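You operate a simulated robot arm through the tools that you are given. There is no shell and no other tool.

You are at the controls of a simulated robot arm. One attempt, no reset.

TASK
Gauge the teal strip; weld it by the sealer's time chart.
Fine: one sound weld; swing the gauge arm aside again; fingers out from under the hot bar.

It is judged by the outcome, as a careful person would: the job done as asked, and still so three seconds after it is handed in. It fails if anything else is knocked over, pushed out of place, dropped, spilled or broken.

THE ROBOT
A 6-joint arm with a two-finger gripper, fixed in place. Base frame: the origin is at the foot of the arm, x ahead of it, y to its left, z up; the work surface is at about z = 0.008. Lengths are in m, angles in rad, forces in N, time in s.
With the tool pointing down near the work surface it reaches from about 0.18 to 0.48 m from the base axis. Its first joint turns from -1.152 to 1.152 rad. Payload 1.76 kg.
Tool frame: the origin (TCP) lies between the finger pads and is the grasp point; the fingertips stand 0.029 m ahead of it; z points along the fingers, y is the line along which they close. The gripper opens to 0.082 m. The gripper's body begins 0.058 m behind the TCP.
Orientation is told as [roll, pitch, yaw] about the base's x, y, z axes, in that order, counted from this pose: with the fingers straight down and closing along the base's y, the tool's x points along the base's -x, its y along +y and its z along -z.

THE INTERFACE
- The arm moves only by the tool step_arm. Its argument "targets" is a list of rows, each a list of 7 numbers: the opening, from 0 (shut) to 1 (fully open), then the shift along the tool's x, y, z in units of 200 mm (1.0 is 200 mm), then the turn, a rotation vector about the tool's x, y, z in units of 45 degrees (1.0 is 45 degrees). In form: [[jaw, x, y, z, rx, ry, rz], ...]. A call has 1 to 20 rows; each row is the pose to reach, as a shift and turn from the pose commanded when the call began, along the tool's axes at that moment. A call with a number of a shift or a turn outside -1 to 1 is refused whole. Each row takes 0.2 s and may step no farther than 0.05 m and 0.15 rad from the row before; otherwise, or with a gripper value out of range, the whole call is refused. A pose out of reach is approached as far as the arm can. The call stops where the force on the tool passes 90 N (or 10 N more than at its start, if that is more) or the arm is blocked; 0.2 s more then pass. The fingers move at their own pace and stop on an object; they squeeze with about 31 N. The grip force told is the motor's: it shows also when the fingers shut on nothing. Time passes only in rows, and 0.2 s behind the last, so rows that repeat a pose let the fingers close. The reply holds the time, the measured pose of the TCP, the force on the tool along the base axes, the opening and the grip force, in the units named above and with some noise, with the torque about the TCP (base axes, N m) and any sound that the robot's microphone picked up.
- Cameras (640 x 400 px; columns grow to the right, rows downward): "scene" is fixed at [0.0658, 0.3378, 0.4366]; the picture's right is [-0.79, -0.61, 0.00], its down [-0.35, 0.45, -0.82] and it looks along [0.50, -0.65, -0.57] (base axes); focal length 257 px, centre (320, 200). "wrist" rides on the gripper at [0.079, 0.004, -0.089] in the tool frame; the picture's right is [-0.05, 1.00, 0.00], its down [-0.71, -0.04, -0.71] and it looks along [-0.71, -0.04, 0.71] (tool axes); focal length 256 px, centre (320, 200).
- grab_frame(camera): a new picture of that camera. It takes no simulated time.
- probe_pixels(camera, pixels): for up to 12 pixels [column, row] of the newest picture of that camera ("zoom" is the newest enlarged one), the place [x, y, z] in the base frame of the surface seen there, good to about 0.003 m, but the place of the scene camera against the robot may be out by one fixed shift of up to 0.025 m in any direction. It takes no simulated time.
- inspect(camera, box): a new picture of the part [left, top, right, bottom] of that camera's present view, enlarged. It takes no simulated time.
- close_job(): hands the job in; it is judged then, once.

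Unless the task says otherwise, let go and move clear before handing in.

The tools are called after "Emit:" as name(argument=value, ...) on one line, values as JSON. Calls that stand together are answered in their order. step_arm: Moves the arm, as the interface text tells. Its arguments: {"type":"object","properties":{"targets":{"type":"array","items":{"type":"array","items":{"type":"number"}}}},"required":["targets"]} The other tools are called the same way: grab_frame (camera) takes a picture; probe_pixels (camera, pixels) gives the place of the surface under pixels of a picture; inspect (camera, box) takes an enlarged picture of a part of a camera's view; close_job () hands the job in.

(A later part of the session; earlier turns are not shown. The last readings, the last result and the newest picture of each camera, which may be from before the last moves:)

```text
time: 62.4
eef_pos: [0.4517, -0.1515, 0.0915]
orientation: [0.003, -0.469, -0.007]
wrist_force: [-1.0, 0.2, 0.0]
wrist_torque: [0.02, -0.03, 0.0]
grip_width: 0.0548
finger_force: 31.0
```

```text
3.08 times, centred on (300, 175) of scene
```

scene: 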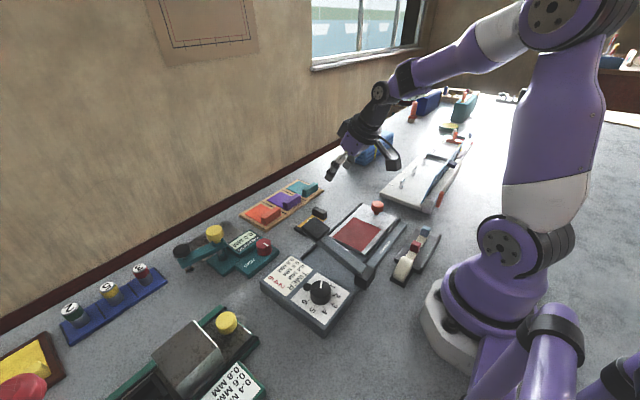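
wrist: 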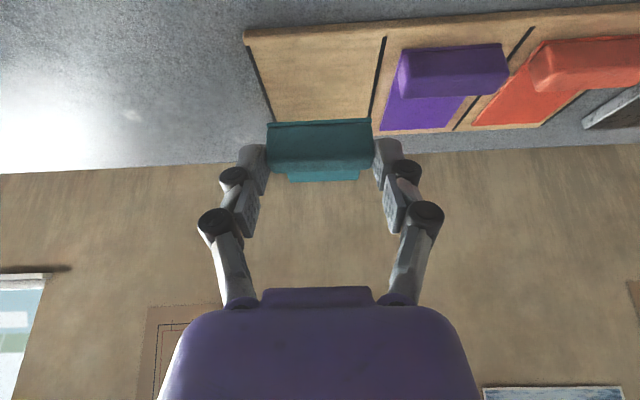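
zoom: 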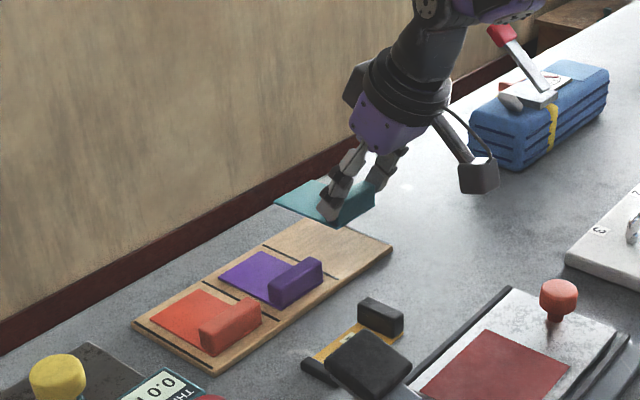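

The strip is held level and clear of the tray. I'll bring it back over the clear bench between tray and sealer, block near (0.362,−0.15), and lower to just above the surface.

Emit:
step_arm(targets=[[0.5, 0.16, 0.003, -0.05, 0, 0, 0], [0.5, 0.32, 0.005, -0.1, 0, 0, 0], [0.5, 0.482, 0.008, -0.153, 0, 0, 0], [0.5, 0.51, 0.008, -0.095, 0, 0, 0], [0.5, 0.541, 0.008, -0.037, 0, 0, 0]])

Emit:
inspect(camera="scene", box=[240, 130, 400, 240])

Emit:
grab_frame(camera="wrist")

```text
time: 63.6
eef_pos: [0.3519, -0.1494, 0.0483]
orientation: [0.0, -0.47, -0.005]
wrist_force: [0.4, -0.6, -1.2]
wrist_torque: [-0.01, 0.0, -0.02]
grip_width: 0.0549
finger_force: 31.3
```

```text
3.64 times, centred on (320, 185) of scene
```

zoom: 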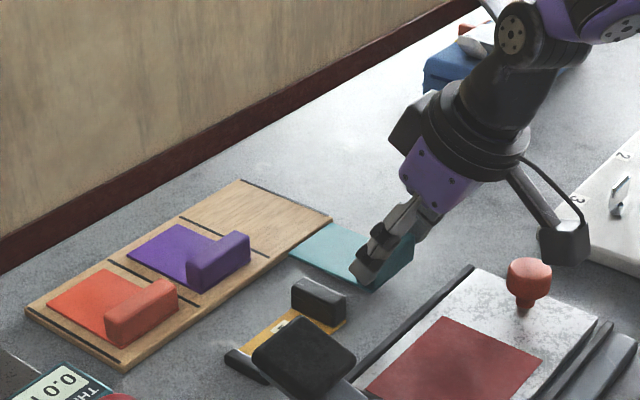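

```text
taken
```

wrist: 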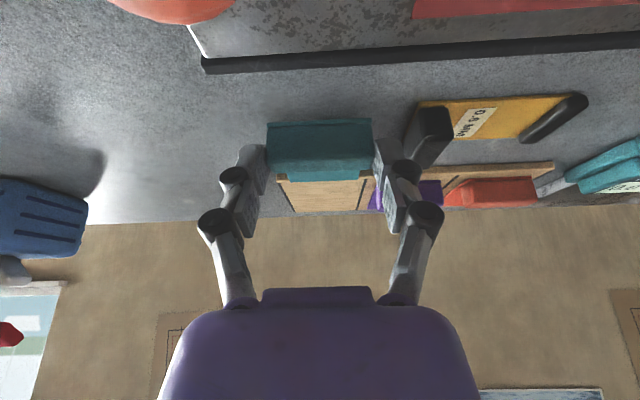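

The strip is 3–4 mm above the bench; the shim's black end at wrist (428,135) is near the right finger. I'll probe that gap before opening.

Emit:
probe_pixels(camera="wrist", pixels=[[412, 130], [408, 155], [430, 115], [445, 140], [320, 130], [372, 140], [320, 172], [250, 55], [180, 10]])

```text
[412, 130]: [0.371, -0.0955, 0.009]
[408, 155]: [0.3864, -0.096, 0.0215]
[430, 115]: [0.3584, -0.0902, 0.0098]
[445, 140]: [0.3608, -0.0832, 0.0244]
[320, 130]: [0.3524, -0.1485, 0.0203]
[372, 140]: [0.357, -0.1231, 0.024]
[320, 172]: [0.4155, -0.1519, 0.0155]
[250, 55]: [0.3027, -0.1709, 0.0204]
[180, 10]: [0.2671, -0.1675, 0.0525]
```

There's a 1 cm gap to the shim even after opening. I'll lower gently until the strip rests on the bench.

Emit:
step_arm(targets=[[0.5, 0.0045, 0, 0.009, 0, 0, 0], [0.5, 0.009, 0, 0.018, 0, 0, 0]])

```text
time: 64.2
eef_pos: [0.3507, -0.1486, 0.0446]
orientation: [0.002, -0.472, -0.006]
wrist_force: [-1.0, 0.8, 0.0]
wrist_torque: [-0.01, 0.0, -0.02]
grip_width: 0.0547
finger_force: 30.7
```

Emit:
step_arm(targets=[[0.5, 0.0025, 0, 0.0045, 0, 0, 0], [0.5, 0.005, 0, 0.009, 0, 0, 0]])

```text
time: 64.8
eef_pos: [0.3512, -0.1493, 0.0436]
orientation: [0.002, -0.47, -0.006]
wrist_force: [0.2, -0.4, -0.4]
wrist_torque: [-0.01, 0.03, -0.02]
grip_width: 0.0549
finger_force: 31.1
```

No contact force yet at z=0.0436; I'll continue in 1 mm steps.

Emit:
step_arm(targets=[[0.5, 0.0023, 0, 0.0045, 0, 0, 0], [0.5, 0.0045, 0, 0.009, 0, 0, 0], [0.5, 0.0068, 0, 0.0134, 0, 0, 0]])

Emit:
inspect(camera="scene", box=[280, 170, 380, 240])

```text
time: 65.6
eef_pos: [0.351, -0.1499, 0.0403]
orientation: [0.001, -0.471, -0.005]
wrist_force: [-0.1, 0.5, -1.0]
wrist_torque: [0.02, 0.01, -0.01]
grip_width: 0.0548
finger_force: 30.8
```

```text
5.71 times, centred on (330, 205) of scene
```

zoom: 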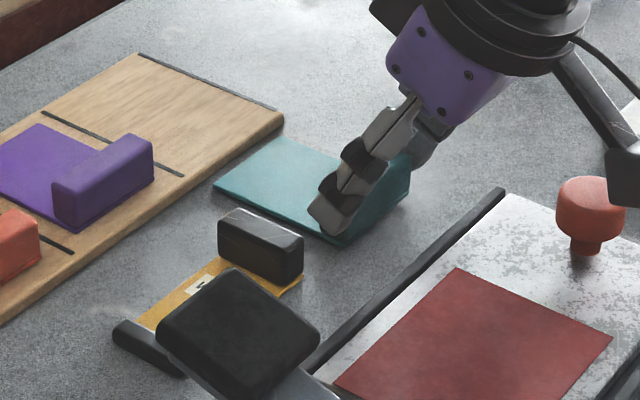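

Still no contact at 0.0403; the strip seems a hair above the bench. Two more 1 mm steps.

Emit:
step_arm(targets=[[0.5, 0.0023, 0, 0.0045, 0, 0, 0], [0.5, 0.0045, 0, 0.009, 0, 0, 0], [0.5, 0.0045, 0, 0.009, 0, 0, 0]])

Emit:
inspect(camera="scene", box=[300, 185, 360, 225])

```text
time: 66.4
eef_pos: [0.3518, -0.1486, 0.0395]
orientation: [0.002, -0.472, -0.004]
wrist_force: [0.4, -0.2, 0.5]
wrist_torque: [0.0, 0.02, -0.01]
grip_width: 0.0551
finger_force: 30.7
```

```text
10.00 times, centred on (330, 205) of scene
```

zoom: 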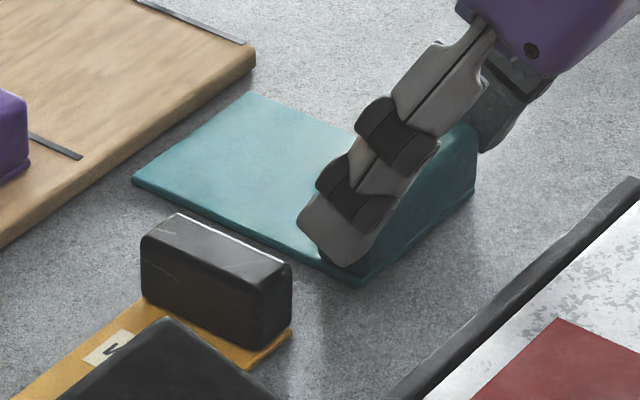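

The strip looks about a millimetre off the bench. I'll lower 1 mm more and open the jaws to let it settle.

Emit:
step_arm(targets=[[0.5, 0.0023, 0, 0.0045, 0, 0, 0], [0.6, 0.0023, 0, 0.0045, 0, 0, 0], [0.74, 0.0023, 0, 0.0045, 0, 0, 0], [0.74, 0.0023, 0, 0.0045, 0, 0, 0]])

Emit:
inspect(camera="scene", box=[300, 185, 360, 225])

```text
time: 67.4
eef_pos: [0.3497, -0.1483, 0.037]
orientation: [0.001, -0.471, -0.005]
wrist_force: [0.5, -0.2, -0.4]
wrist_torque: [-0.02, 0.01, -0.03]
grip_width: 0.0608
finger_force: 0.1
```

```text
10.00 times, centred on (330, 205) of scene
```

zoom: 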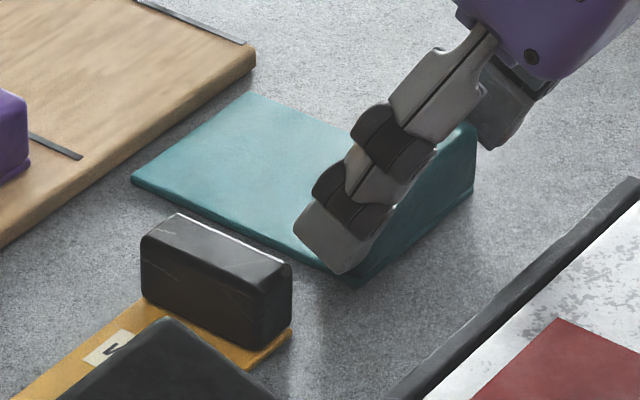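

The strip is released and flat on the bench. I'll rise straight up and look at its exact pose.

Emit:
step_arm(targets=[[0.74, -0.045, 0, -0.089, 0, 0, 0], [0.74, -0.11, 0, -0.22, 0, 0, 0], [0.74, -0.2, 0, -0.4, 0, 0, 0], [0.6, -0.2, 0, -0.4, 0, 0.17, 0], [0.6, -0.2, 0, -0.4, 0, 0.34, 0], [0.6, -0.2, 0, -0.4, 0, 0.5, 0]])

Emit:
grab_frame(camera="wrist")

Emit:
inspect(camera="wrist", box=[240, 0, 400, 130])

```text
time: 68.8
eef_pos: [0.3504, -0.1495, 0.1276]
orientation: [0.002, -0.079, -0.006]
wrist_force: [0.0, 0.0, -0.7]
wrist_torque: [0.01, -0.02, 0.03]
grip_width: 0.049
finger_force: 0.0
```

```text
taken
```

wrist: 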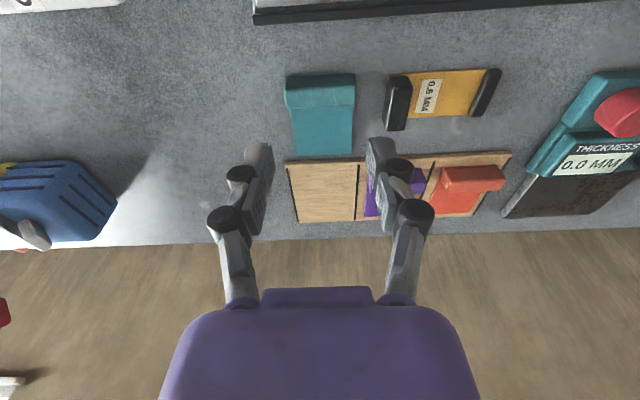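

```text
3.08 times, centred on (320, 65) of wrist
```

zoom: 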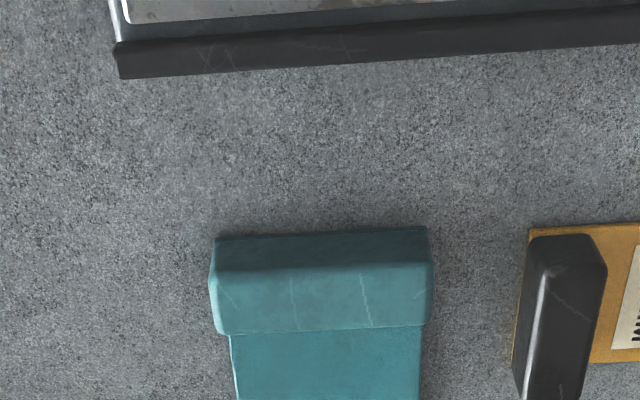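

The strip lies clear between the sealer rail and tray. I'll probe the block's faces for the regrip.

Emit:
probe_pixels(camera="zoom", pixels=[[215, 300], [430, 295], [320, 300], [320, 275], [320, 328], [320, 250], [320, 236], [320, 345], [216, 240], [428, 230], [400, 60], [300, 68]])

```text
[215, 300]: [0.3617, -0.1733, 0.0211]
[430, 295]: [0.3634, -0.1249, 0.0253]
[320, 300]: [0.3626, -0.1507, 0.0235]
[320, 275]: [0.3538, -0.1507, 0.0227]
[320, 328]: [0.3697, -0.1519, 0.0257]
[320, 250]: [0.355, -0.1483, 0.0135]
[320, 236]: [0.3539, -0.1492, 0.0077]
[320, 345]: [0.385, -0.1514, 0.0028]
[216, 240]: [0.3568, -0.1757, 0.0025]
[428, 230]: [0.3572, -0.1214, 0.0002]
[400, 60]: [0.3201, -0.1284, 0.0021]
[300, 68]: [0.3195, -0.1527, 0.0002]
```

Block centre is about (0.362,−0.149), faces x 0.354–0.3705, top ≈0.0245. I'll tilt to 27° again and rotate to yaw −90° above it.

Emit:
step_arm(targets=[[0.5, 0, 0, 0, 0, -0.17, 0], [0.5, 0, 0, 0, 0, -0.34, 0], [0.5, 0, 0, 0, 0, -0.5, 0]])

Emit:
step_arm(targets=[[0.5, 0, 0, 0, 0.0757, 0, 0.1485], [0.5, 0, 0, 0, 0.1513, 0, 0.297], [0.5, 0, 0, 0, 0.227, 0, 0.4455], [0.5, 0, 0, 0, 0.3027, 0, 0.594], [0.5, 0, 0, 0, 0.3783, 0, 0.7425], [0.5, 0, 0, 0, 0.454, 0, 0.891]])

Emit:
step_arm(targets=[[0.5, 0, 0, 0, 0.0757, 0, 0.1485], [0.5, 0, 0, 0, 0.1513, 0, 0.297], [0.5, 0, 0, 0, 0.227, 0, 0.4455], [0.5, 0, 0, 0, 0.3027, 0, 0.594], [0.5, 0, 0, 0, 0.3783, 0, 0.7425], [0.5, 0, 0, 0, 0.454, 0, 0.891]])

Emit:
grab_frame(camera="wrist")

```text
time: 69.6
eef_pos: [0.3515, -0.1503, 0.1262]
orientation: [0.001, -0.471, -0.006]
wrist_force: [-0.4, -0.9, 0.9]
wrist_torque: [0.02, -0.03, 0.02]
grip_width: 0.0411
finger_force: 0.2
```

```text
time: 71.0
eef_pos: [0.3499, -0.1496, 0.1269]
orientation: [0.002, -0.473, -0.794]
wrist_force: [-0.3, -0.1, 0.1]
wrist_torque: [0.0, 0.03, 0.0]
grip_width: 0.0412
finger_force: 0.1
```

```text
time: 72.4
eef_pos: [0.35, -0.15, 0.127]
orientation: [-0.002, -0.472, -1.578]
wrist_force: [0.1, 0.0, 0.4]
wrist_torque: [0.02, 0.0, 0.0]
grip_width: 0.0409
finger_force: 0.0
```

```text
taken
```

wrist: 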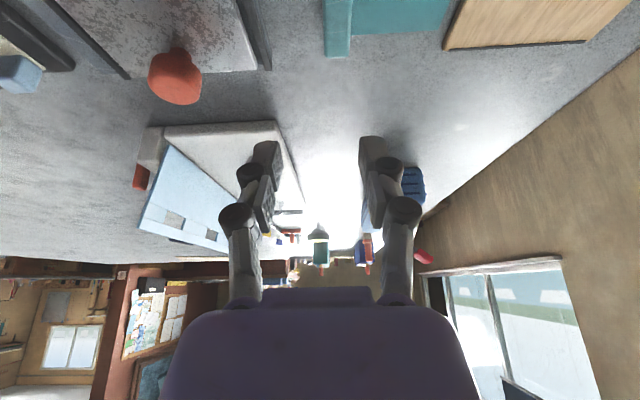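

Oriented for the regrip at (0.350,−0.150,0.127). I'll descend to a hover at z≈0.07 over the block and verify alignment.

Emit:
step_arm(targets=[[0.5, 0.09, 0.03, 0.114, 0, 0, 0], [0.5, 0.18, 0.06, 0.228, 0, 0, 0], [0.5, 0.18, 0.06, 0.228, 0, 0, 0]])

Emit:
grab_frame(camera="wrist")

Emit:
inspect(camera="scene", box=[280, 150, 400, 240])

```text
time: 73.2
eef_pos: [0.3619, -0.1379, 0.0684]
orientation: [0.001, -0.472, -1.574]
wrist_force: [0.1, -0.8, -0.6]
wrist_torque: [-0.01, 0.02, 0.02]
grip_width: 0.0412
finger_force: 0.0
```

```text
taken
```

wrist: 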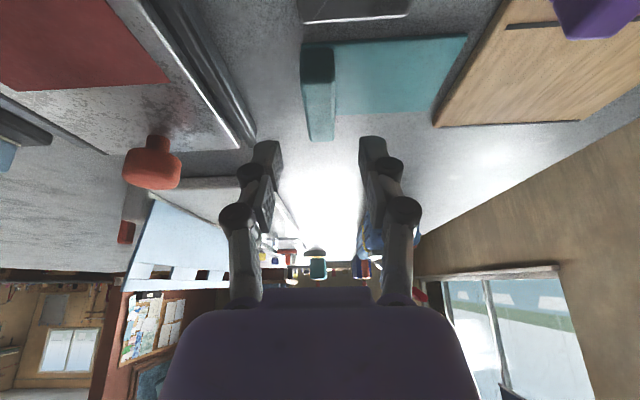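

```text
4.44 times, centred on (340, 195) of scene
```

zoom: 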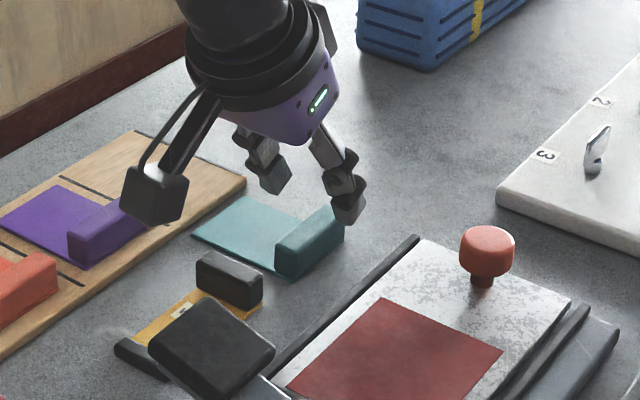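

The block (cols 303–335) is centred between the fingers. I'll descend to z≈0.039 and close on its thickness.

Emit:
step_arm(targets=[[0.5, 0.022, 0, 0.043, 0, 0, 0], [0.5, 0.044, 0, 0.086, 0, 0, 0], [0.5, 0.066, 0, 0.129, 0, 0, 0], [0.5, 0.066, 0, 0.129, 0, 0, 0]])

Emit:
inspect(camera="scene", box=[280, 150, 400, 240])

Emit:
inspect(camera="wrist", box=[220, 40, 420, 200])

```text
time: 74.2
eef_pos: [0.3621, -0.1382, 0.0408]
orientation: [-0.001, -0.47, -1.576]
wrist_force: [-0.5, 0.1, 0.4]
wrist_torque: [0.03, 0.01, 0.0]
grip_width: 0.041
finger_force: 0.0
```

```text
4.44 times, centred on (340, 195) of scene
```

zoom: 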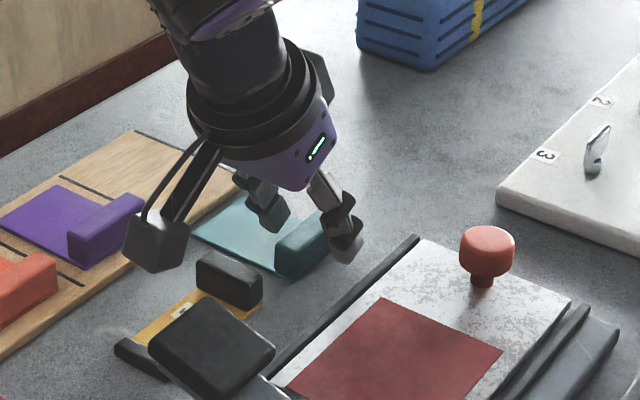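

```text
2.50 times, centred on (320, 120) of wrist
```

zoom: 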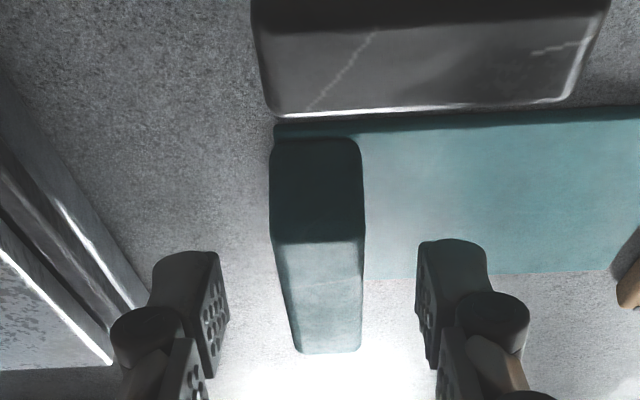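

The fingers straddle the block with room on both sides. Closing now.

Emit:
step_arm(targets=[[0.1, 0, 0, 0, 0, 0, 0], [0.1, 0, 0, 0, 0, 0, 0], [0.1, 0, 0, 0, 0, 0, 0]])

Emit:
inspect(camera="wrist", box=[220, 40, 420, 200])

```text
time: 75.0
eef_pos: [0.3635, -0.1392, 0.0406]
orientation: [0.0, -0.472, -1.576]
wrist_force: [0.2, -0.6, 2.6]
wrist_torque: [-0.07, 0.02, -0.03]
grip_width: 0.0159
finger_force: 30.9
```

```text
2.50 times, centred on (320, 120) of wrist
```

zoom: 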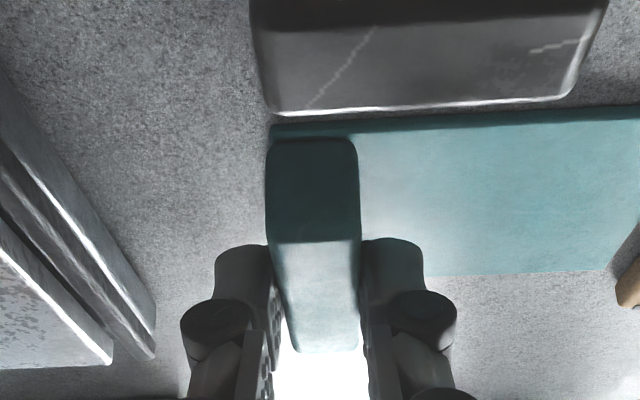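

Gripped at 15.9 mm. I'll lift 8 cm and check the strip is level.

Emit:
step_arm(targets=[[0.1, -0.03, 0, -0.06, 0, 0, 0], [0.1, -0.09, 0, -0.178, 0, 0, 0], [0.1, -0.182, 0, -0.356, 0, 0, 0]])

Emit:
inspect(camera="scene", box=[260, 110, 420, 230])

Emit:
grab_frame(camera="wrist")

```text
time: 75.8
eef_pos: [0.3609, -0.1387, 0.1206]
orientation: [-0.002, -0.471, -1.574]
wrist_force: [0.5, 0.4, -0.3]
wrist_torque: [0.0, -0.01, -0.03]
grip_width: 0.0157
finger_force: 30.7
```

```text
3.33 times, centred on (340, 170) of scene
```

zoom: 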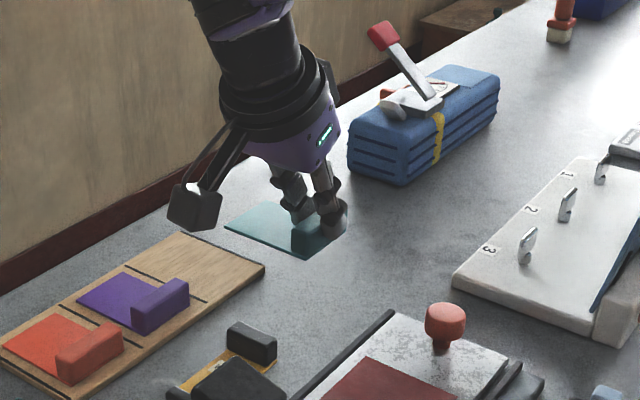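

```text
taken
```

wrist: 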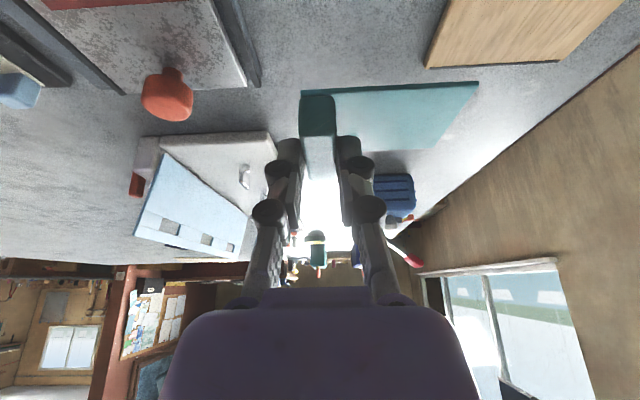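

The strip is held level. I'll rotate it back to yaw 0 (sheet now pointing +y) while rising and shifting slightly toward the gauge.

Emit:
step_arm(targets=[[0.1, 0.037, 0, -0.0375, -0.0757, 0, -0.1485], [0.1, 0.074, 0, -0.075, -0.1513, 0, -0.297], [0.1, 0.111, 0, -0.1125, -0.227, 0, -0.4455], [0.1, 0.148, 0, -0.15, -0.3027, 0, -0.594], [0.1, 0.185, 0, -0.1875, -0.3783, 0, -0.7425], [0.1, 0.222, 0, -0.225, -0.454, 0, -0.891]])

Emit:
step_arm(targets=[[0.1, 0, 0, 0, -0.0757, 0, -0.1485], [0.1, 0, 0, 0, -0.1513, 0, -0.297], [0.1, 0, 0, 0, -0.227, 0, -0.4455], [0.1, 0, 0, 0, -0.3027, 0, -0.594], [0.1, 0, 0, 0, -0.3783, 0, -0.7425], [0.1, 0, 0, 0, -0.454, 0, -0.891]])

Emit:
grab_frame(camera="scene")

Emit:
grab_frame(camera="wrist")

```text
time: 77.2
eef_pos: [0.3631, -0.0796, 0.1404]
orientation: [-0.001, -0.469, -0.787]
wrist_force: [0.4, -0.3, -0.4]
wrist_torque: [-0.01, 0.02, 0.0]
grip_width: 0.0161
finger_force: 30.9
```

```text
time: 78.6
eef_pos: [0.3625, -0.0792, 0.1406]
orientation: [-0.001, -0.472, -0.002]
wrist_force: [-0.1, -0.1, -1.3]
wrist_torque: [0.0, 0.05, 0.01]
grip_width: 0.0158
finger_force: 31.2
```

```text
taken
```

scene: 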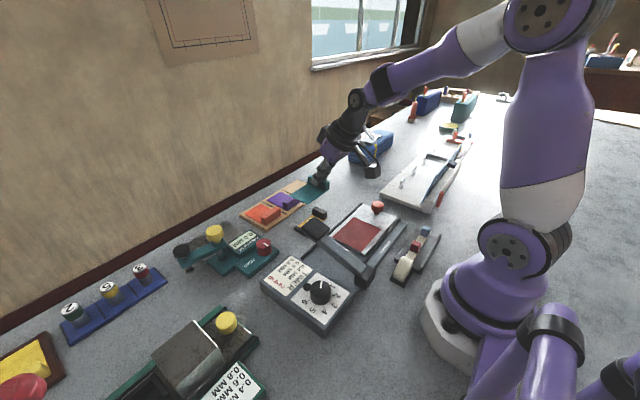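

```text
taken
```

wrist: 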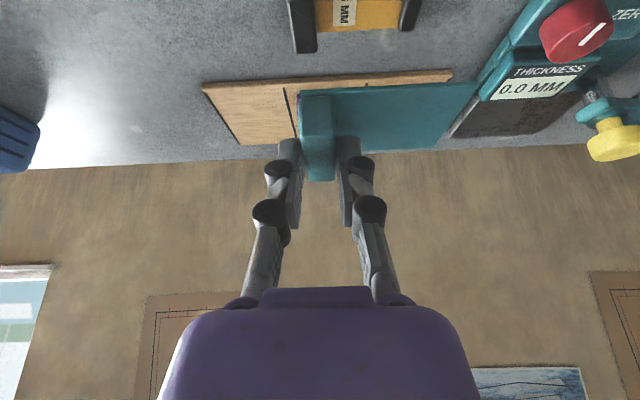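

The strip now points +y with the block on the −y side, as wanted. I'll carry it outward first, then sideways over the anvil, staying above the gauge parts.

Emit:
step_arm(targets=[[0.1, -0.136, 0.1, 0.084, 0, 0, 0], [0.1, -0.272, 0.2, 0.168, 0, 0, 0], [0.1, -0.408, 0.3, 0.252, 0, 0, 0], [0.1, -0.544, 0.395, 0.337, 0, 0, 0], [0.1, -0.533, 0.54, 0.358, 0, 0, 0], [0.1, -0.522, 0.68, 0.38, 0, 0, 0], [0.1, -0.511, 0.82, 0.4, 0, 0, 0], [0.1, -0.5, 0.968, 0.423, 0, 0, 0]])

Emit:
grab_frame(camera="wrist")

Emit:
inspect(camera="scene", box=[150, 150, 310, 290])

```text
time: 80.4
eef_pos: [0.4911, 0.1145, 0.1098]
orientation: [0.001, -0.471, -0.006]
wrist_force: [0.0, 1.0, -0.6]
wrist_torque: [-0.01, 0.02, -0.02]
grip_width: 0.0158
finger_force: 31.7
```

```text
taken
```

wrist: 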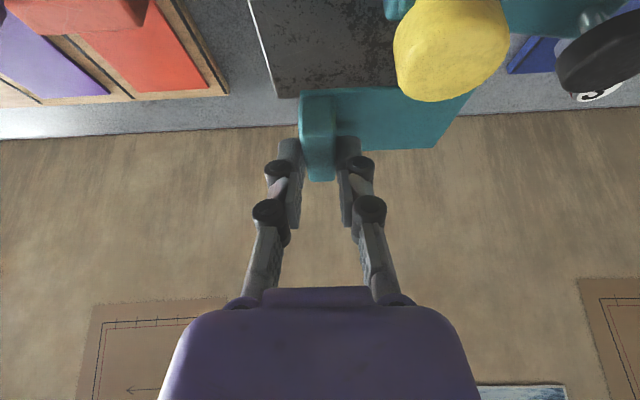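

```text
2.86 times, centred on (230, 220) of scene
```

zoom: 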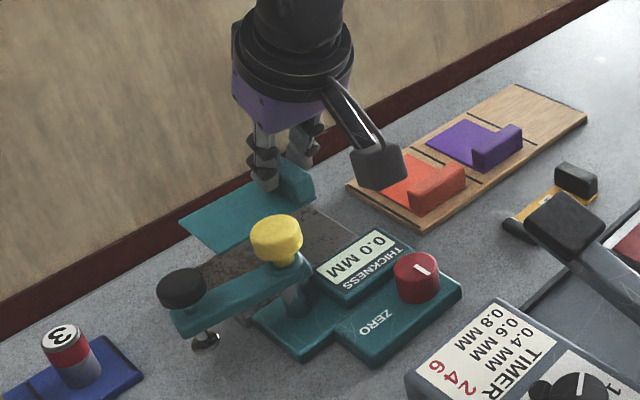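

The strip hovers above the anvil with nothing touching. I'll probe strip corners and anvil edges to confirm the landing spot before lowering.

Emit:
probe_pixels(camera="wrist", pixels=[[305, 97], [345, 92], [345, 148], [432, 147], [460, 100], [277, 94], [252, 5], [320, 92], [320, 150], [390, 85], [340, 20], [318, 178]])

```text
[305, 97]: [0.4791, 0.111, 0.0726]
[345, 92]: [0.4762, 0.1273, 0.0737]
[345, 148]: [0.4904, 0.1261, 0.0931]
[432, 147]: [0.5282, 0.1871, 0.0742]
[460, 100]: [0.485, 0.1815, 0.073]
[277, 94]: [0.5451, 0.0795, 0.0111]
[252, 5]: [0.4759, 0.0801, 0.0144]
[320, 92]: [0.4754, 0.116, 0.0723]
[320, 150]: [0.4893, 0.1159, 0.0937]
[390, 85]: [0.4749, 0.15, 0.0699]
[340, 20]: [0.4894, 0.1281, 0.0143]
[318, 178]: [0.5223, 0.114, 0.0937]
```

The strip spans x 0.475–0.528, y 0.107–0.187, nicely inside the anvil and under the foot's spot (0.507,0.160). I'll lower it, shifting 3 mm toward −y.

Emit:
step_arm(targets=[[0.1, 0.041, -0.015, 0.08, 0, 0, 0], [0.1, 0.082, -0.015, 0.16, 0, 0, 0], [0.1, 0.118, -0.015, 0.232, 0, 0, 0]])

Emit:
inspect(camera="scene", box=[160, 170, 290, 280])

```text
time: 81.2
eef_pos: [0.4915, 0.112, 0.057]
orientation: [0.002, -0.471, -0.005]
wrist_force: [0.5, 0.7, -0.2]
wrist_torque: [-0.02, 0.01, 0.02]
grip_width: 0.0162
finger_force: 31.0
```

```text
3.64 times, centred on (225, 225) of scene
```

zoom: 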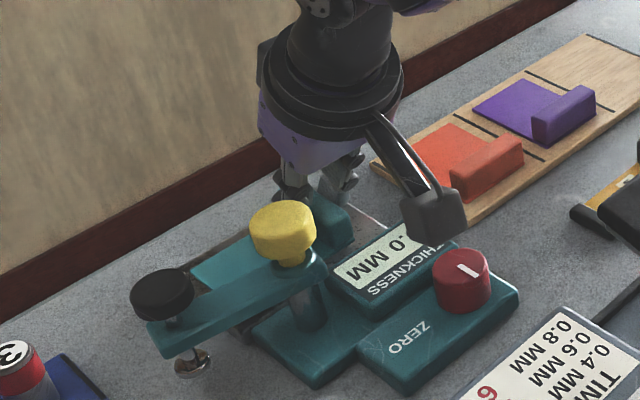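

The strip is about 7 mm above the anvil. I'll lower in 2 mm steps watching for contact.

Emit:
step_arm(targets=[[0.1, 0.0045, 0, 0.009, 0, 0, 0], [0.1, 0.009, 0, 0.018, 0, 0, 0], [0.1, 0.0135, 0, 0.0267, 0, 0, 0]])

```text
time: 82.0
eef_pos: [0.4905, 0.1137, 0.0521]
orientation: [0.002, -0.472, -0.006]
wrist_force: [-0.1, 0.4, -0.3]
wrist_torque: [0.01, -0.06, 0.01]
grip_width: 0.0159
finger_force: 31.1
```

Emit:
step_arm(targets=[[0.1, 0.0034, 0, 0.0067, 0, 0, 0], [0.1, 0.0057, 0, 0.0111, 0, 0, 0]])

Emit:
grab_frame(camera="wrist")

```text
time: 82.6
eef_pos: [0.494, 0.1121, 0.0525]
orientation: [0.002, -0.477, -0.008]
wrist_force: [-7.3, -3.0, 25.3]
wrist_torque: [-0.11, 0.31, 0.01]
grip_width: 0.0159
finger_force: 31.1
```

```text
taken
```

wrist: 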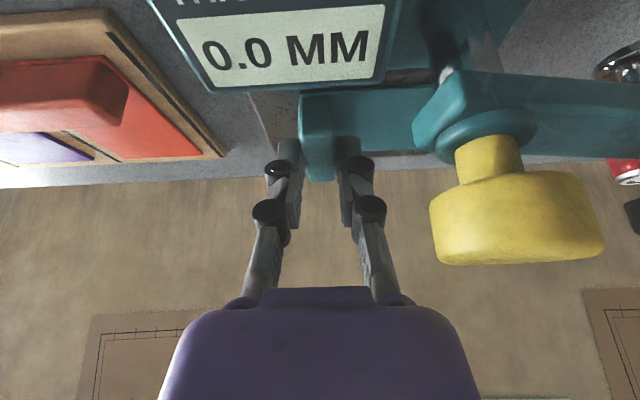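

Contact: 25 N at z=0.0525, so the strip rests on the anvil, and the image shows a gap between LCD edge and strip. I'll ease off 1 mm and open the jaws.

Emit:
step_arm(targets=[[0.1, -0.0023, 0, -0.0045, 0, 0, 0], [0.3, -0.0023, 0, -0.0045, 0, 0, 0], [0.45, -0.0023, 0, -0.0045, 0, 0, 0], [0.45, -0.0023, 0, -0.0045, 0, 0, 0]])

Emit:
inspect(camera="wrist", box=[220, 20, 480, 200])

Emit:
inspect(camera="scene", box=[160, 170, 290, 280])

```text
time: 83.6
eef_pos: [0.4917, 0.1125, 0.0518]
orientation: [0.003, -0.469, -0.005]
wrist_force: [-0.3, 0.5, 0.3]
wrist_torque: [0.0, -0.04, 0.0]
grip_width: 0.0368
finger_force: 0.0
```

```text
2.22 times, centred on (350, 110) of wrist
```

zoom: 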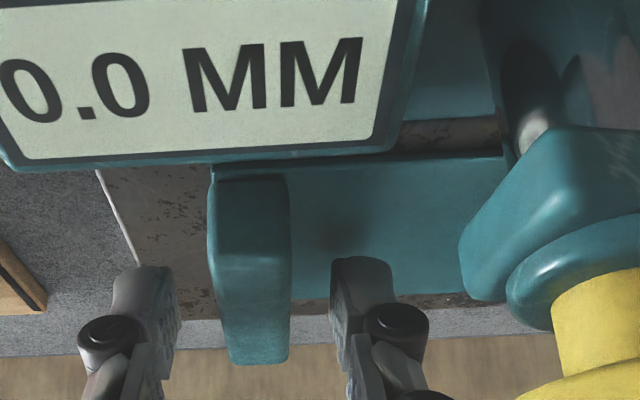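

```text
3.64 times, centred on (225, 225) of scene
```

zoom: 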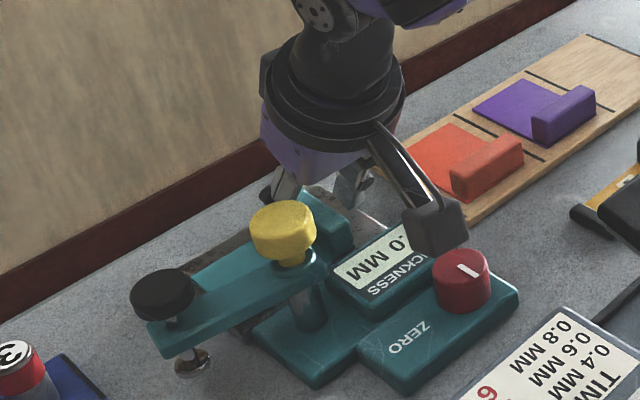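

The strip sits flat on the anvil, released. I'll rise straight up, close the fingers and move around to the back side of the black knob to swing the gauge arm in.

Emit:
step_arm(targets=[[0.45, -0.06, 0, -0.12, 0, 0, 0], [0.45, -0.12, 0, -0.24, 0, 0, 0], [0.45, -0.18, 0, -0.355, 0, 0, 0], [0, -0.08, 0.14, -0.405, 0, 0, 0], [0, 0.02, 0.28, -0.455, 0, 0, 0], [0, 0.11, 0.41, -0.505, 0, 0, 0], [0, 0.206, 0.5475, -0.554, 0, 0, 0]])

Emit:
grab_frame(camera="scene")

Emit:
grab_frame(camera="wrist")

```text
time: 85.2
eef_pos: [0.4067, 0.2229, 0.132]
orientation: [0.001, -0.472, -0.005]
wrist_force: [-0.3, 0.1, 0.5]
wrist_torque: [-0.02, -0.03, 0.0]
grip_width: 0.0001
finger_force: 28.6
```

```text
taken
```

scene: 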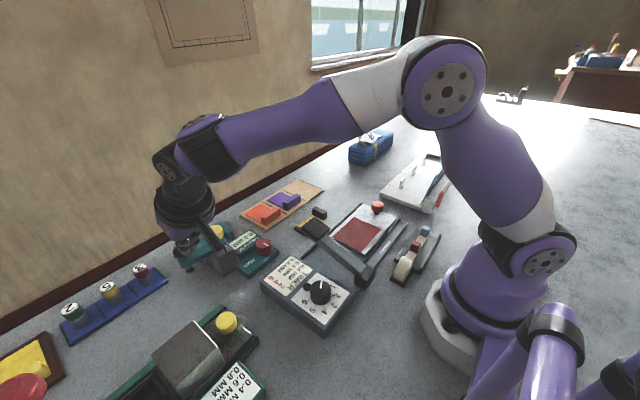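

```text
taken
```

wrist: 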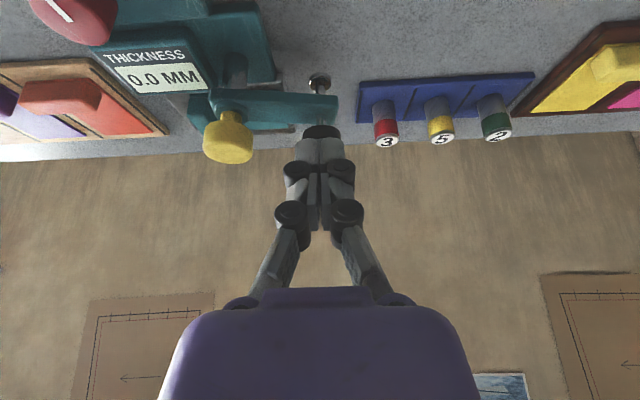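

The fingertips (322,150) stand just inboard of the black knob. I'll descend beside it and push outward along the arc.

Emit:
step_arm(targets=[[0, 0.039, 0, 0.077, 0, 0, 0], [0, 0.078, 0, 0.1535, 0, 0, 0], [0, 0.028, -0.025, 0.179, 0, 0, 0], [0, -0.018, -0.023, 0.202, 0, 0, 0], [0, -0.0625, -0.0215, 0.225, 0, 0, 0], [0, -0.106, -0.037, 0.247, 0, 0, 0], [0, -0.149, -0.053, 0.2695, 0, 0, 0]])

Emit:
inspect(camera="scene", box=[130, 160, 290, 290])

Emit:
grab_frame(camera="wrist")

```text
time: 86.8
eef_pos: [0.4555, 0.2116, 0.0977]
orientation: [0.0, -0.469, -0.005]
wrist_force: [-1.3, -0.5, 0.6]
wrist_torque: [0.0, 0.02, -0.03]
grip_width: 0.0002
finger_force: 29.0
```

```text
3.08 times, centred on (210, 225) of scene
```

zoom: 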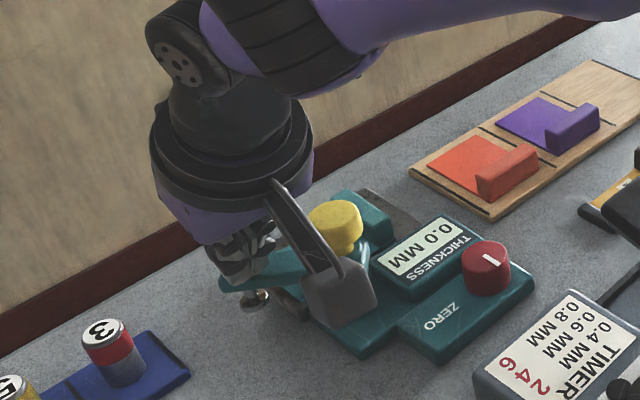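

```text
taken
```

wrist: 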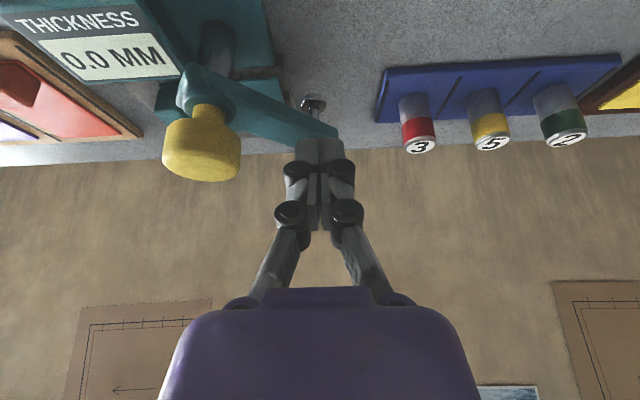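

The arm is swinging in freely with no load. I'll continue to its stop over the strip.

Emit:
step_arm(targets=[[0, -0.036, -0.032, 0.018, 0, 0, 0], [0, -0.0713, -0.064, 0.0363, 0, 0, 0], [0, -0.096, -0.108, 0.049, 0, 0, 0], [0, -0.1203, -0.1515, 0.0613, 0, 0, 0], [0, -0.1265, -0.1715, 0.0645, 0, 0, 0]])

Emit:
inspect(camera="scene", box=[130, 160, 290, 290])

```text
time: 88.0
eef_pos: [0.4834, 0.1793, 0.0974]
orientation: [0.003, -0.468, 0.003]
wrist_force: [-13.7, 22.3, 1.8]
wrist_torque: [0.37, 0.26, 0.24]
grip_width: 0.0002
finger_force: 28.6
```

```text
3.08 times, centred on (210, 225) of scene
```

zoom: 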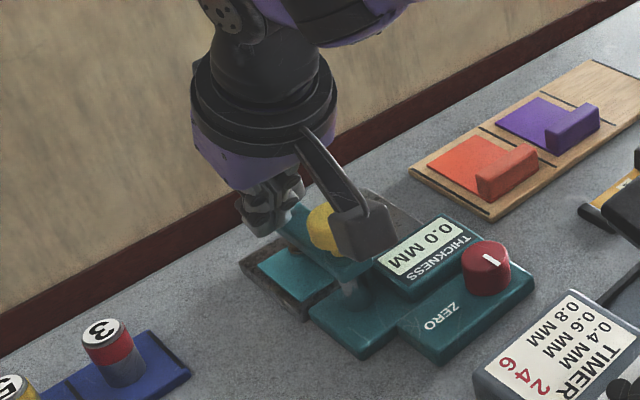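

The arm is against its stop over the strip (22 N). I'll back off, rise, and hover over the black knob.

Emit:
step_arm(targets=[[0, 0, 0.06, 0, 0, 0, 0], [0, -0.045, 0.06, -0.089, 0, 0, 0], [0, -0.0908, 0.06, -0.178, 0, 0, 0], [0, -0.115, -0.02, -0.166, 0, 0, 0], [0, -0.1385, -0.1065, -0.1537, 0, 0, 0]])

Emit:
grab_frame(camera="wrist")

Emit:
inspect(camera="scene", box=[130, 160, 290, 290])

Emit:
probe_pixels(camera="wrist", pixels=[[320, 92], [320, 105], [308, 100], [335, 100], [320, 115]])

```text
time: 89.2
eef_pos: [0.4949, 0.1559, 0.1377]
orientation: [0.002, -0.472, -0.004]
wrist_force: [0.3, -0.7, 0.4]
wrist_torque: [-0.06, 0.0, 0.01]
grip_width: 0.0
finger_force: 29.3
```

```text
taken
```

wrist: 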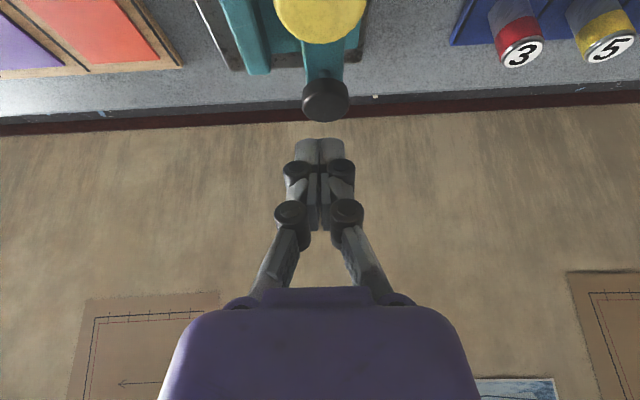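

```text
3.08 times, centred on (210, 225) of scene
```

zoom: 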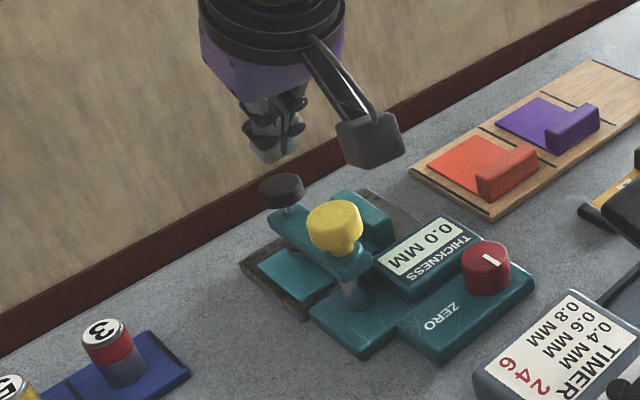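

```text
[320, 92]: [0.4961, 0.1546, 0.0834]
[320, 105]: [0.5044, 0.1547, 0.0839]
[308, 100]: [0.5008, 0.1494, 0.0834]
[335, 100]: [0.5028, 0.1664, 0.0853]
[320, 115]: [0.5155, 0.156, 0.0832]
```

The strip is under the foot and the knob centre is near (0.506,0.158). I'll come down to touch the knob, then press in small steps.

Emit:
step_arm(targets=[[0, 0.023, 0.015, 0.0455, 0, 0, 0], [0, 0.046, 0.015, 0.091, 0, 0, 0], [0, 0.0697, 0.015, 0.1368, 0, 0, 0], [0, 0.0765, 0.015, 0.15, 0, 0, 0], [0, 0.083, 0.015, 0.163, 0, 0, 0]])

Emit:
inspect(camera="scene", box=[170, 190, 290, 280])

```text
time: 90.4
eef_pos: [0.4959, 0.1576, 0.1016]
orientation: [0.002, -0.472, -0.005]
wrist_force: [-3.6, 0.5, 11.5]
wrist_torque: [0.0, 0.05, -0.01]
grip_width: 0.0062
finger_force: 28.5
heard: click
```

```text
4.44 times, centred on (230, 235) of scene
```

zoom: 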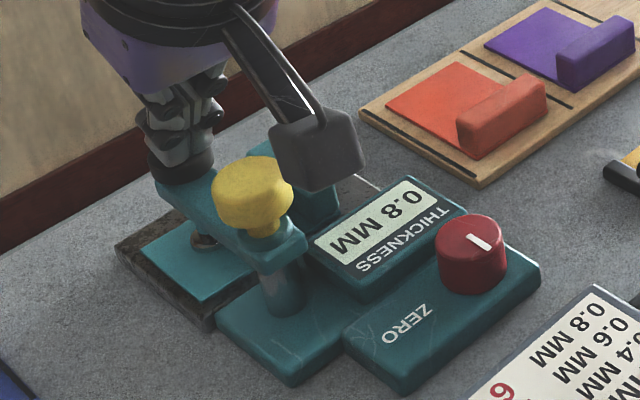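

A click and the LCD now shows what looks like 0.8 MM. I'll zoom in to be certain.

Emit:
inspect(camera="scene", box=[225, 225, 275, 260])

Emit:
inspect(camera="scene", box=[260, 250, 320, 300])

```text
11.43 times, centred on (250, 242) of scene
```

zoom: 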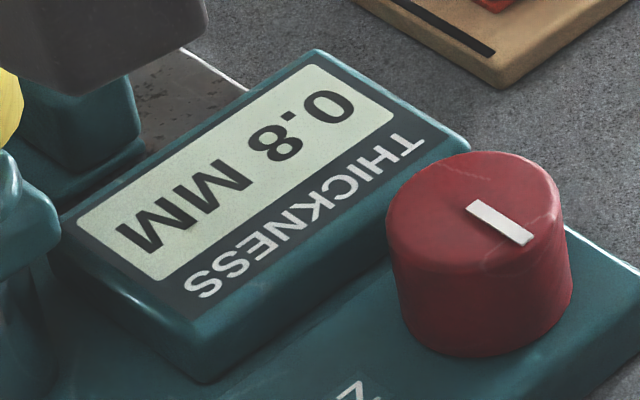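

```text
8.00 times, centred on (290, 275) of scene
```

zoom: 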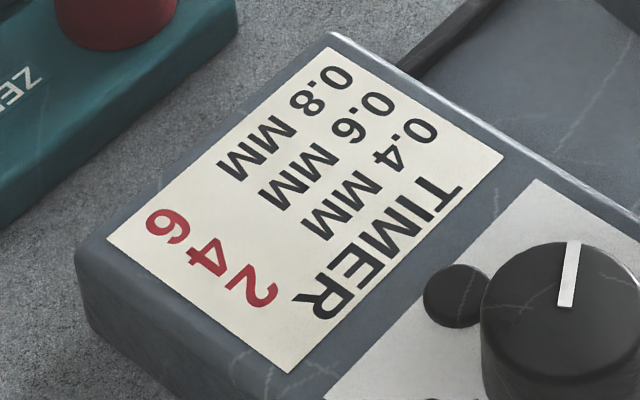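

The gauge reads 0.8 MM, zero verified, so the sealer's TIMER chart gives setting 6. I'll lift off the plunger, go round to the −y side of the knob and push the arm back aside.

Emit:
step_arm(targets=[[0, -0.04, 0, -0.078, 0, 0, 0], [0, -0.08, 0, -0.157, 0, 0, 0], [0, -0.07, -0.09, -0.16, 0, 0, 0], [0, -0.05, -0.172, -0.14, 0, 0, 0], [0, 0.005, -0.172, -0.07, 0, 0, 0], [0, 0.057, -0.172, -0.004, 0, 0, 0], [0, 0.057, -0.098, -0.004, 0, 0, 0], [0, 0.049, -0.048, 0.0, 0, 0, 0], [0, 0.041, 0.002, 0.0045, 0, 0, 0], [0, 0.048, 0.053, 0.001, 0, 0, 0], [0, 0.054, 0.1045, -0.0025, 0, 0, 0], [0, 0.075, 0.15, -0.013, 0, 0, 0], [0, 0.096, 0.195, -0.024, 0, 0, 0], [0, 0.131, 0.23, -0.042, 0, 0, 0], [0, 0.1655, 0.2635, -0.059, 0, 0, 0]])

Emit:
inspect(camera="scene", box=[130, 160, 290, 290])

```text
time: 93.6
eef_pos: [0.4643, 0.2052, 0.0982]
orientation: [0.005, -0.485, -0.022]
wrist_force: [50.3, -29.0, 0.2]
wrist_torque: [-0.47, -0.87, -0.62]
grip_width: 0.0001
finger_force: 29.4
```

```text
3.08 times, centred on (210, 225) of scene
```

zoom: 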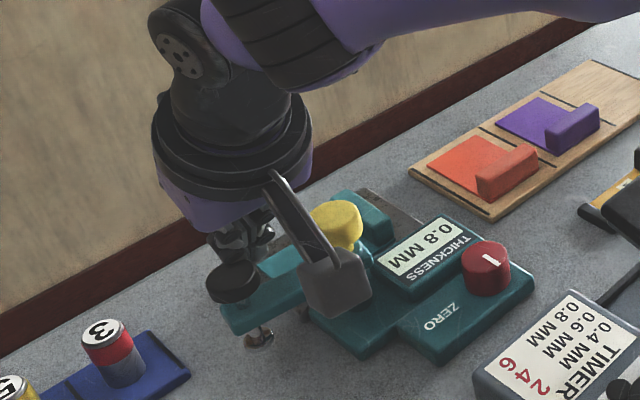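

The arm is aside against its stop and the LCD holds 0.8. I'll back off, rise, and return above the strip's block with jaws open.

Emit:
step_arm(targets=[[0, -0.03, -0.02, 0.015, 0, 0, 0], [0, -0.05, -0.04, 0.025, 0, 0, 0], [0, -0.12, -0.04, -0.11, 0, 0, 0], [0, -0.19, -0.06, -0.24, 0, 0, 0], [0.45, -0.19, -0.2, -0.18, 0, 0, 0], [0.45, -0.18, -0.34, -0.11, 0, 0, 0], [0.45, -0.175, -0.48, -0.03, 0, 0, 0], [0.45, -0.175, -0.48, -0.03, 0, 0, 0]])

Emit:
grab_frame(camera="wrist")

Emit:
inspect(camera="scene", box=[130, 160, 290, 290])

```text
time: 95.4
eef_pos: [0.4882, 0.1145, 0.1165]
orientation: [0.002, -0.469, -0.005]
wrist_force: [0.0, 0.4, 0.9]
wrist_torque: [0.02, -0.03, 0.02]
grip_width: 0.037
finger_force: 0.1
```

```text
taken
```

wrist: 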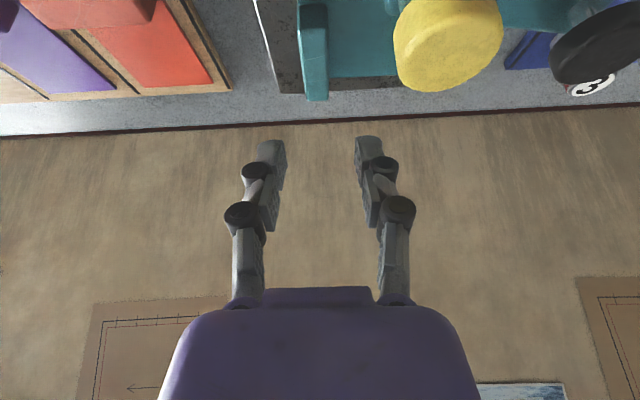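

```text
3.08 times, centred on (210, 225) of scene
```

zoom: 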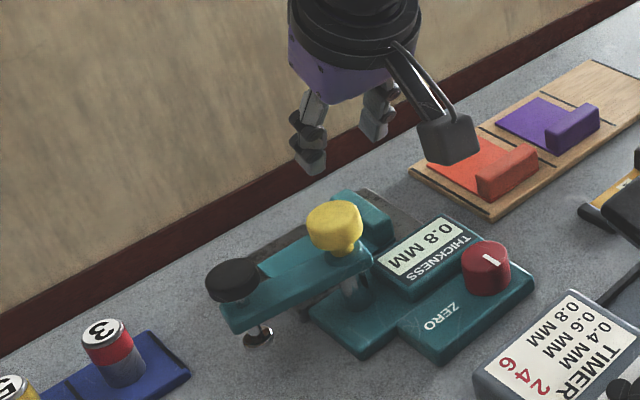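

The strip is undisturbed with the arm aside. I'll probe the block to line up the regrip exactly.

Emit:
probe_pixels(camera="wrist", pixels=[[304, 60], [324, 60], [314, 50], [314, 90], [318, 97], [310, 35], [314, 75], [345, 40], [385, 72], [301, 20]])

Emit:
inspect(camera="wrist", box=[240, 0, 400, 110])

```text
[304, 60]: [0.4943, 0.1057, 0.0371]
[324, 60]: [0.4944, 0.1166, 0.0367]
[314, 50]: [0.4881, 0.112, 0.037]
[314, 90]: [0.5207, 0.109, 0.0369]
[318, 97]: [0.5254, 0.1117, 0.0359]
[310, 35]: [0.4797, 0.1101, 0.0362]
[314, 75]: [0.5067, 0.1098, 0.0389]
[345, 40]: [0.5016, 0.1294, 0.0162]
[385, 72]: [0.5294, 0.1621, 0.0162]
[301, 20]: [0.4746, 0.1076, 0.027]
```

```text
3.64 times, centred on (320, 55) of wrist
```

zoom: 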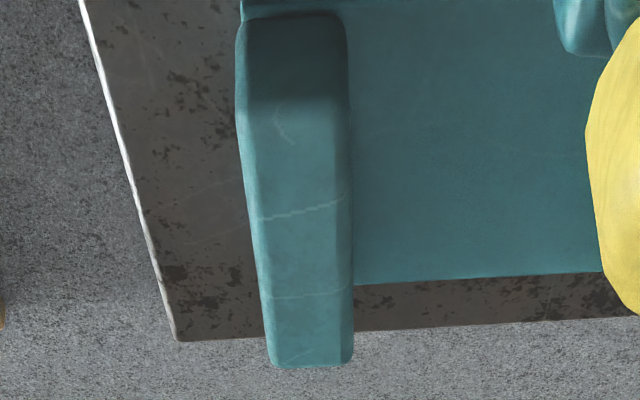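

The block's centre is y≈0.111, x 0.476–0.528, top z≈0.037. I'll descend to the same height as the release and grip it.

Emit:
step_arm(targets=[[0.45, 0.04, -0.015, 0.09, 0, 0, 0], [0.45, 0.08, -0.015, 0.18, 0, 0, 0], [0.45, 0.11, -0.015, 0.245, 0, 0, 0], [0.45, 0.131, -0.015, 0.29, 0, 0, 0], [0.1, 0.131, -0.015, 0.29, 0, 0, 0], [0.1, 0.131, -0.015, 0.29, 0, 0, 0], [0.1, 0.131, -0.015, 0.29, 0, 0, 0]])

Emit:
inspect(camera="scene", box=[130, 160, 290, 290])

```text
time: 97.0
eef_pos: [0.4916, 0.1127, 0.0537]
orientation: [0.003, -0.47, -0.004]
wrist_force: [0.4, 0.4, 2.3]
wrist_torque: [-0.01, -0.1, -0.02]
grip_width: 0.0162
finger_force: 31.2
```

```text
3.08 times, centred on (210, 225) of scene
```

zoom: 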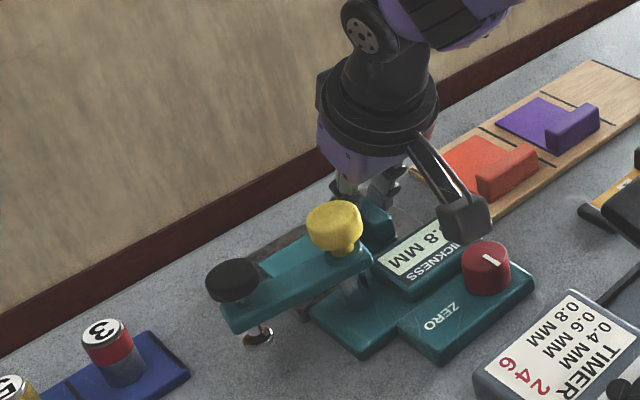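

Gripped (16.2 mm, 31 N). I'll lift straight up off the anvil, then move sideways away from the gauge.

Emit:
step_arm(targets=[[0.1, -0.03, 0, -0.06, 0, 0, 0], [0.1, -0.08, 0, -0.16, 0, 0, 0], [0.1, -0.13, 0, -0.26, 0, 0, 0], [0.1, -0.175, 0, -0.343, 0, 0, 0], [0.1, -0.175, -0.15, -0.343, 0, 0, 0], [0.1, -0.175, -0.3, -0.343, 0, 0, 0], [0.1, -0.175, -0.45, -0.343, 0, 0, 0], [0.1, -0.175, -0.575, -0.343, 0, 0, 0]])

Emit:
grab_frame(camera="scene")

Emit:
grab_frame(camera="wrist")

```text
time: 98.8
eef_pos: [0.4904, -0.0034, 0.1302]
orientation: [0.003, -0.472, -0.004]
wrist_force: [0.6, 0.0, -0.3]
wrist_torque: [0.01, 0.03, 0.0]
grip_width: 0.0158
finger_force: 31.4
```

```text
taken
```

scene: 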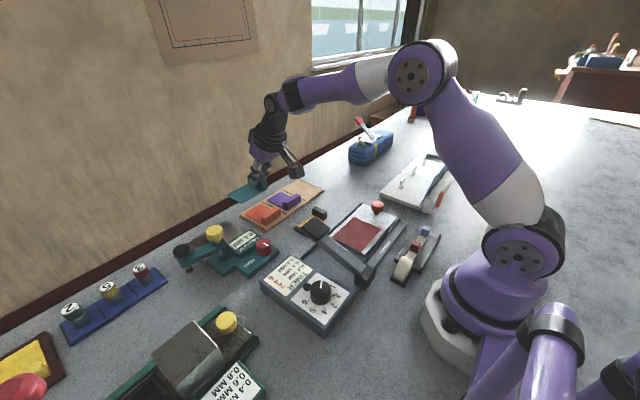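

```text
taken
```

wrist: 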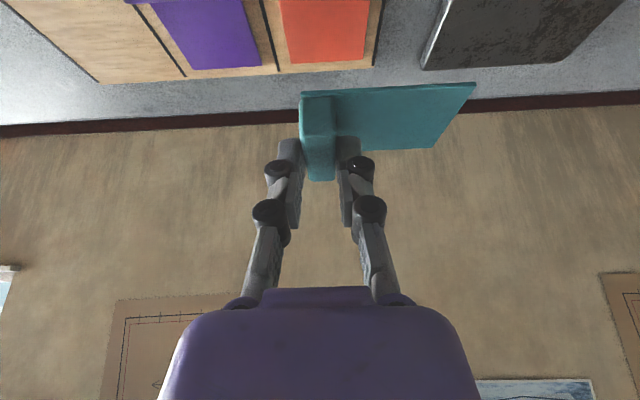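

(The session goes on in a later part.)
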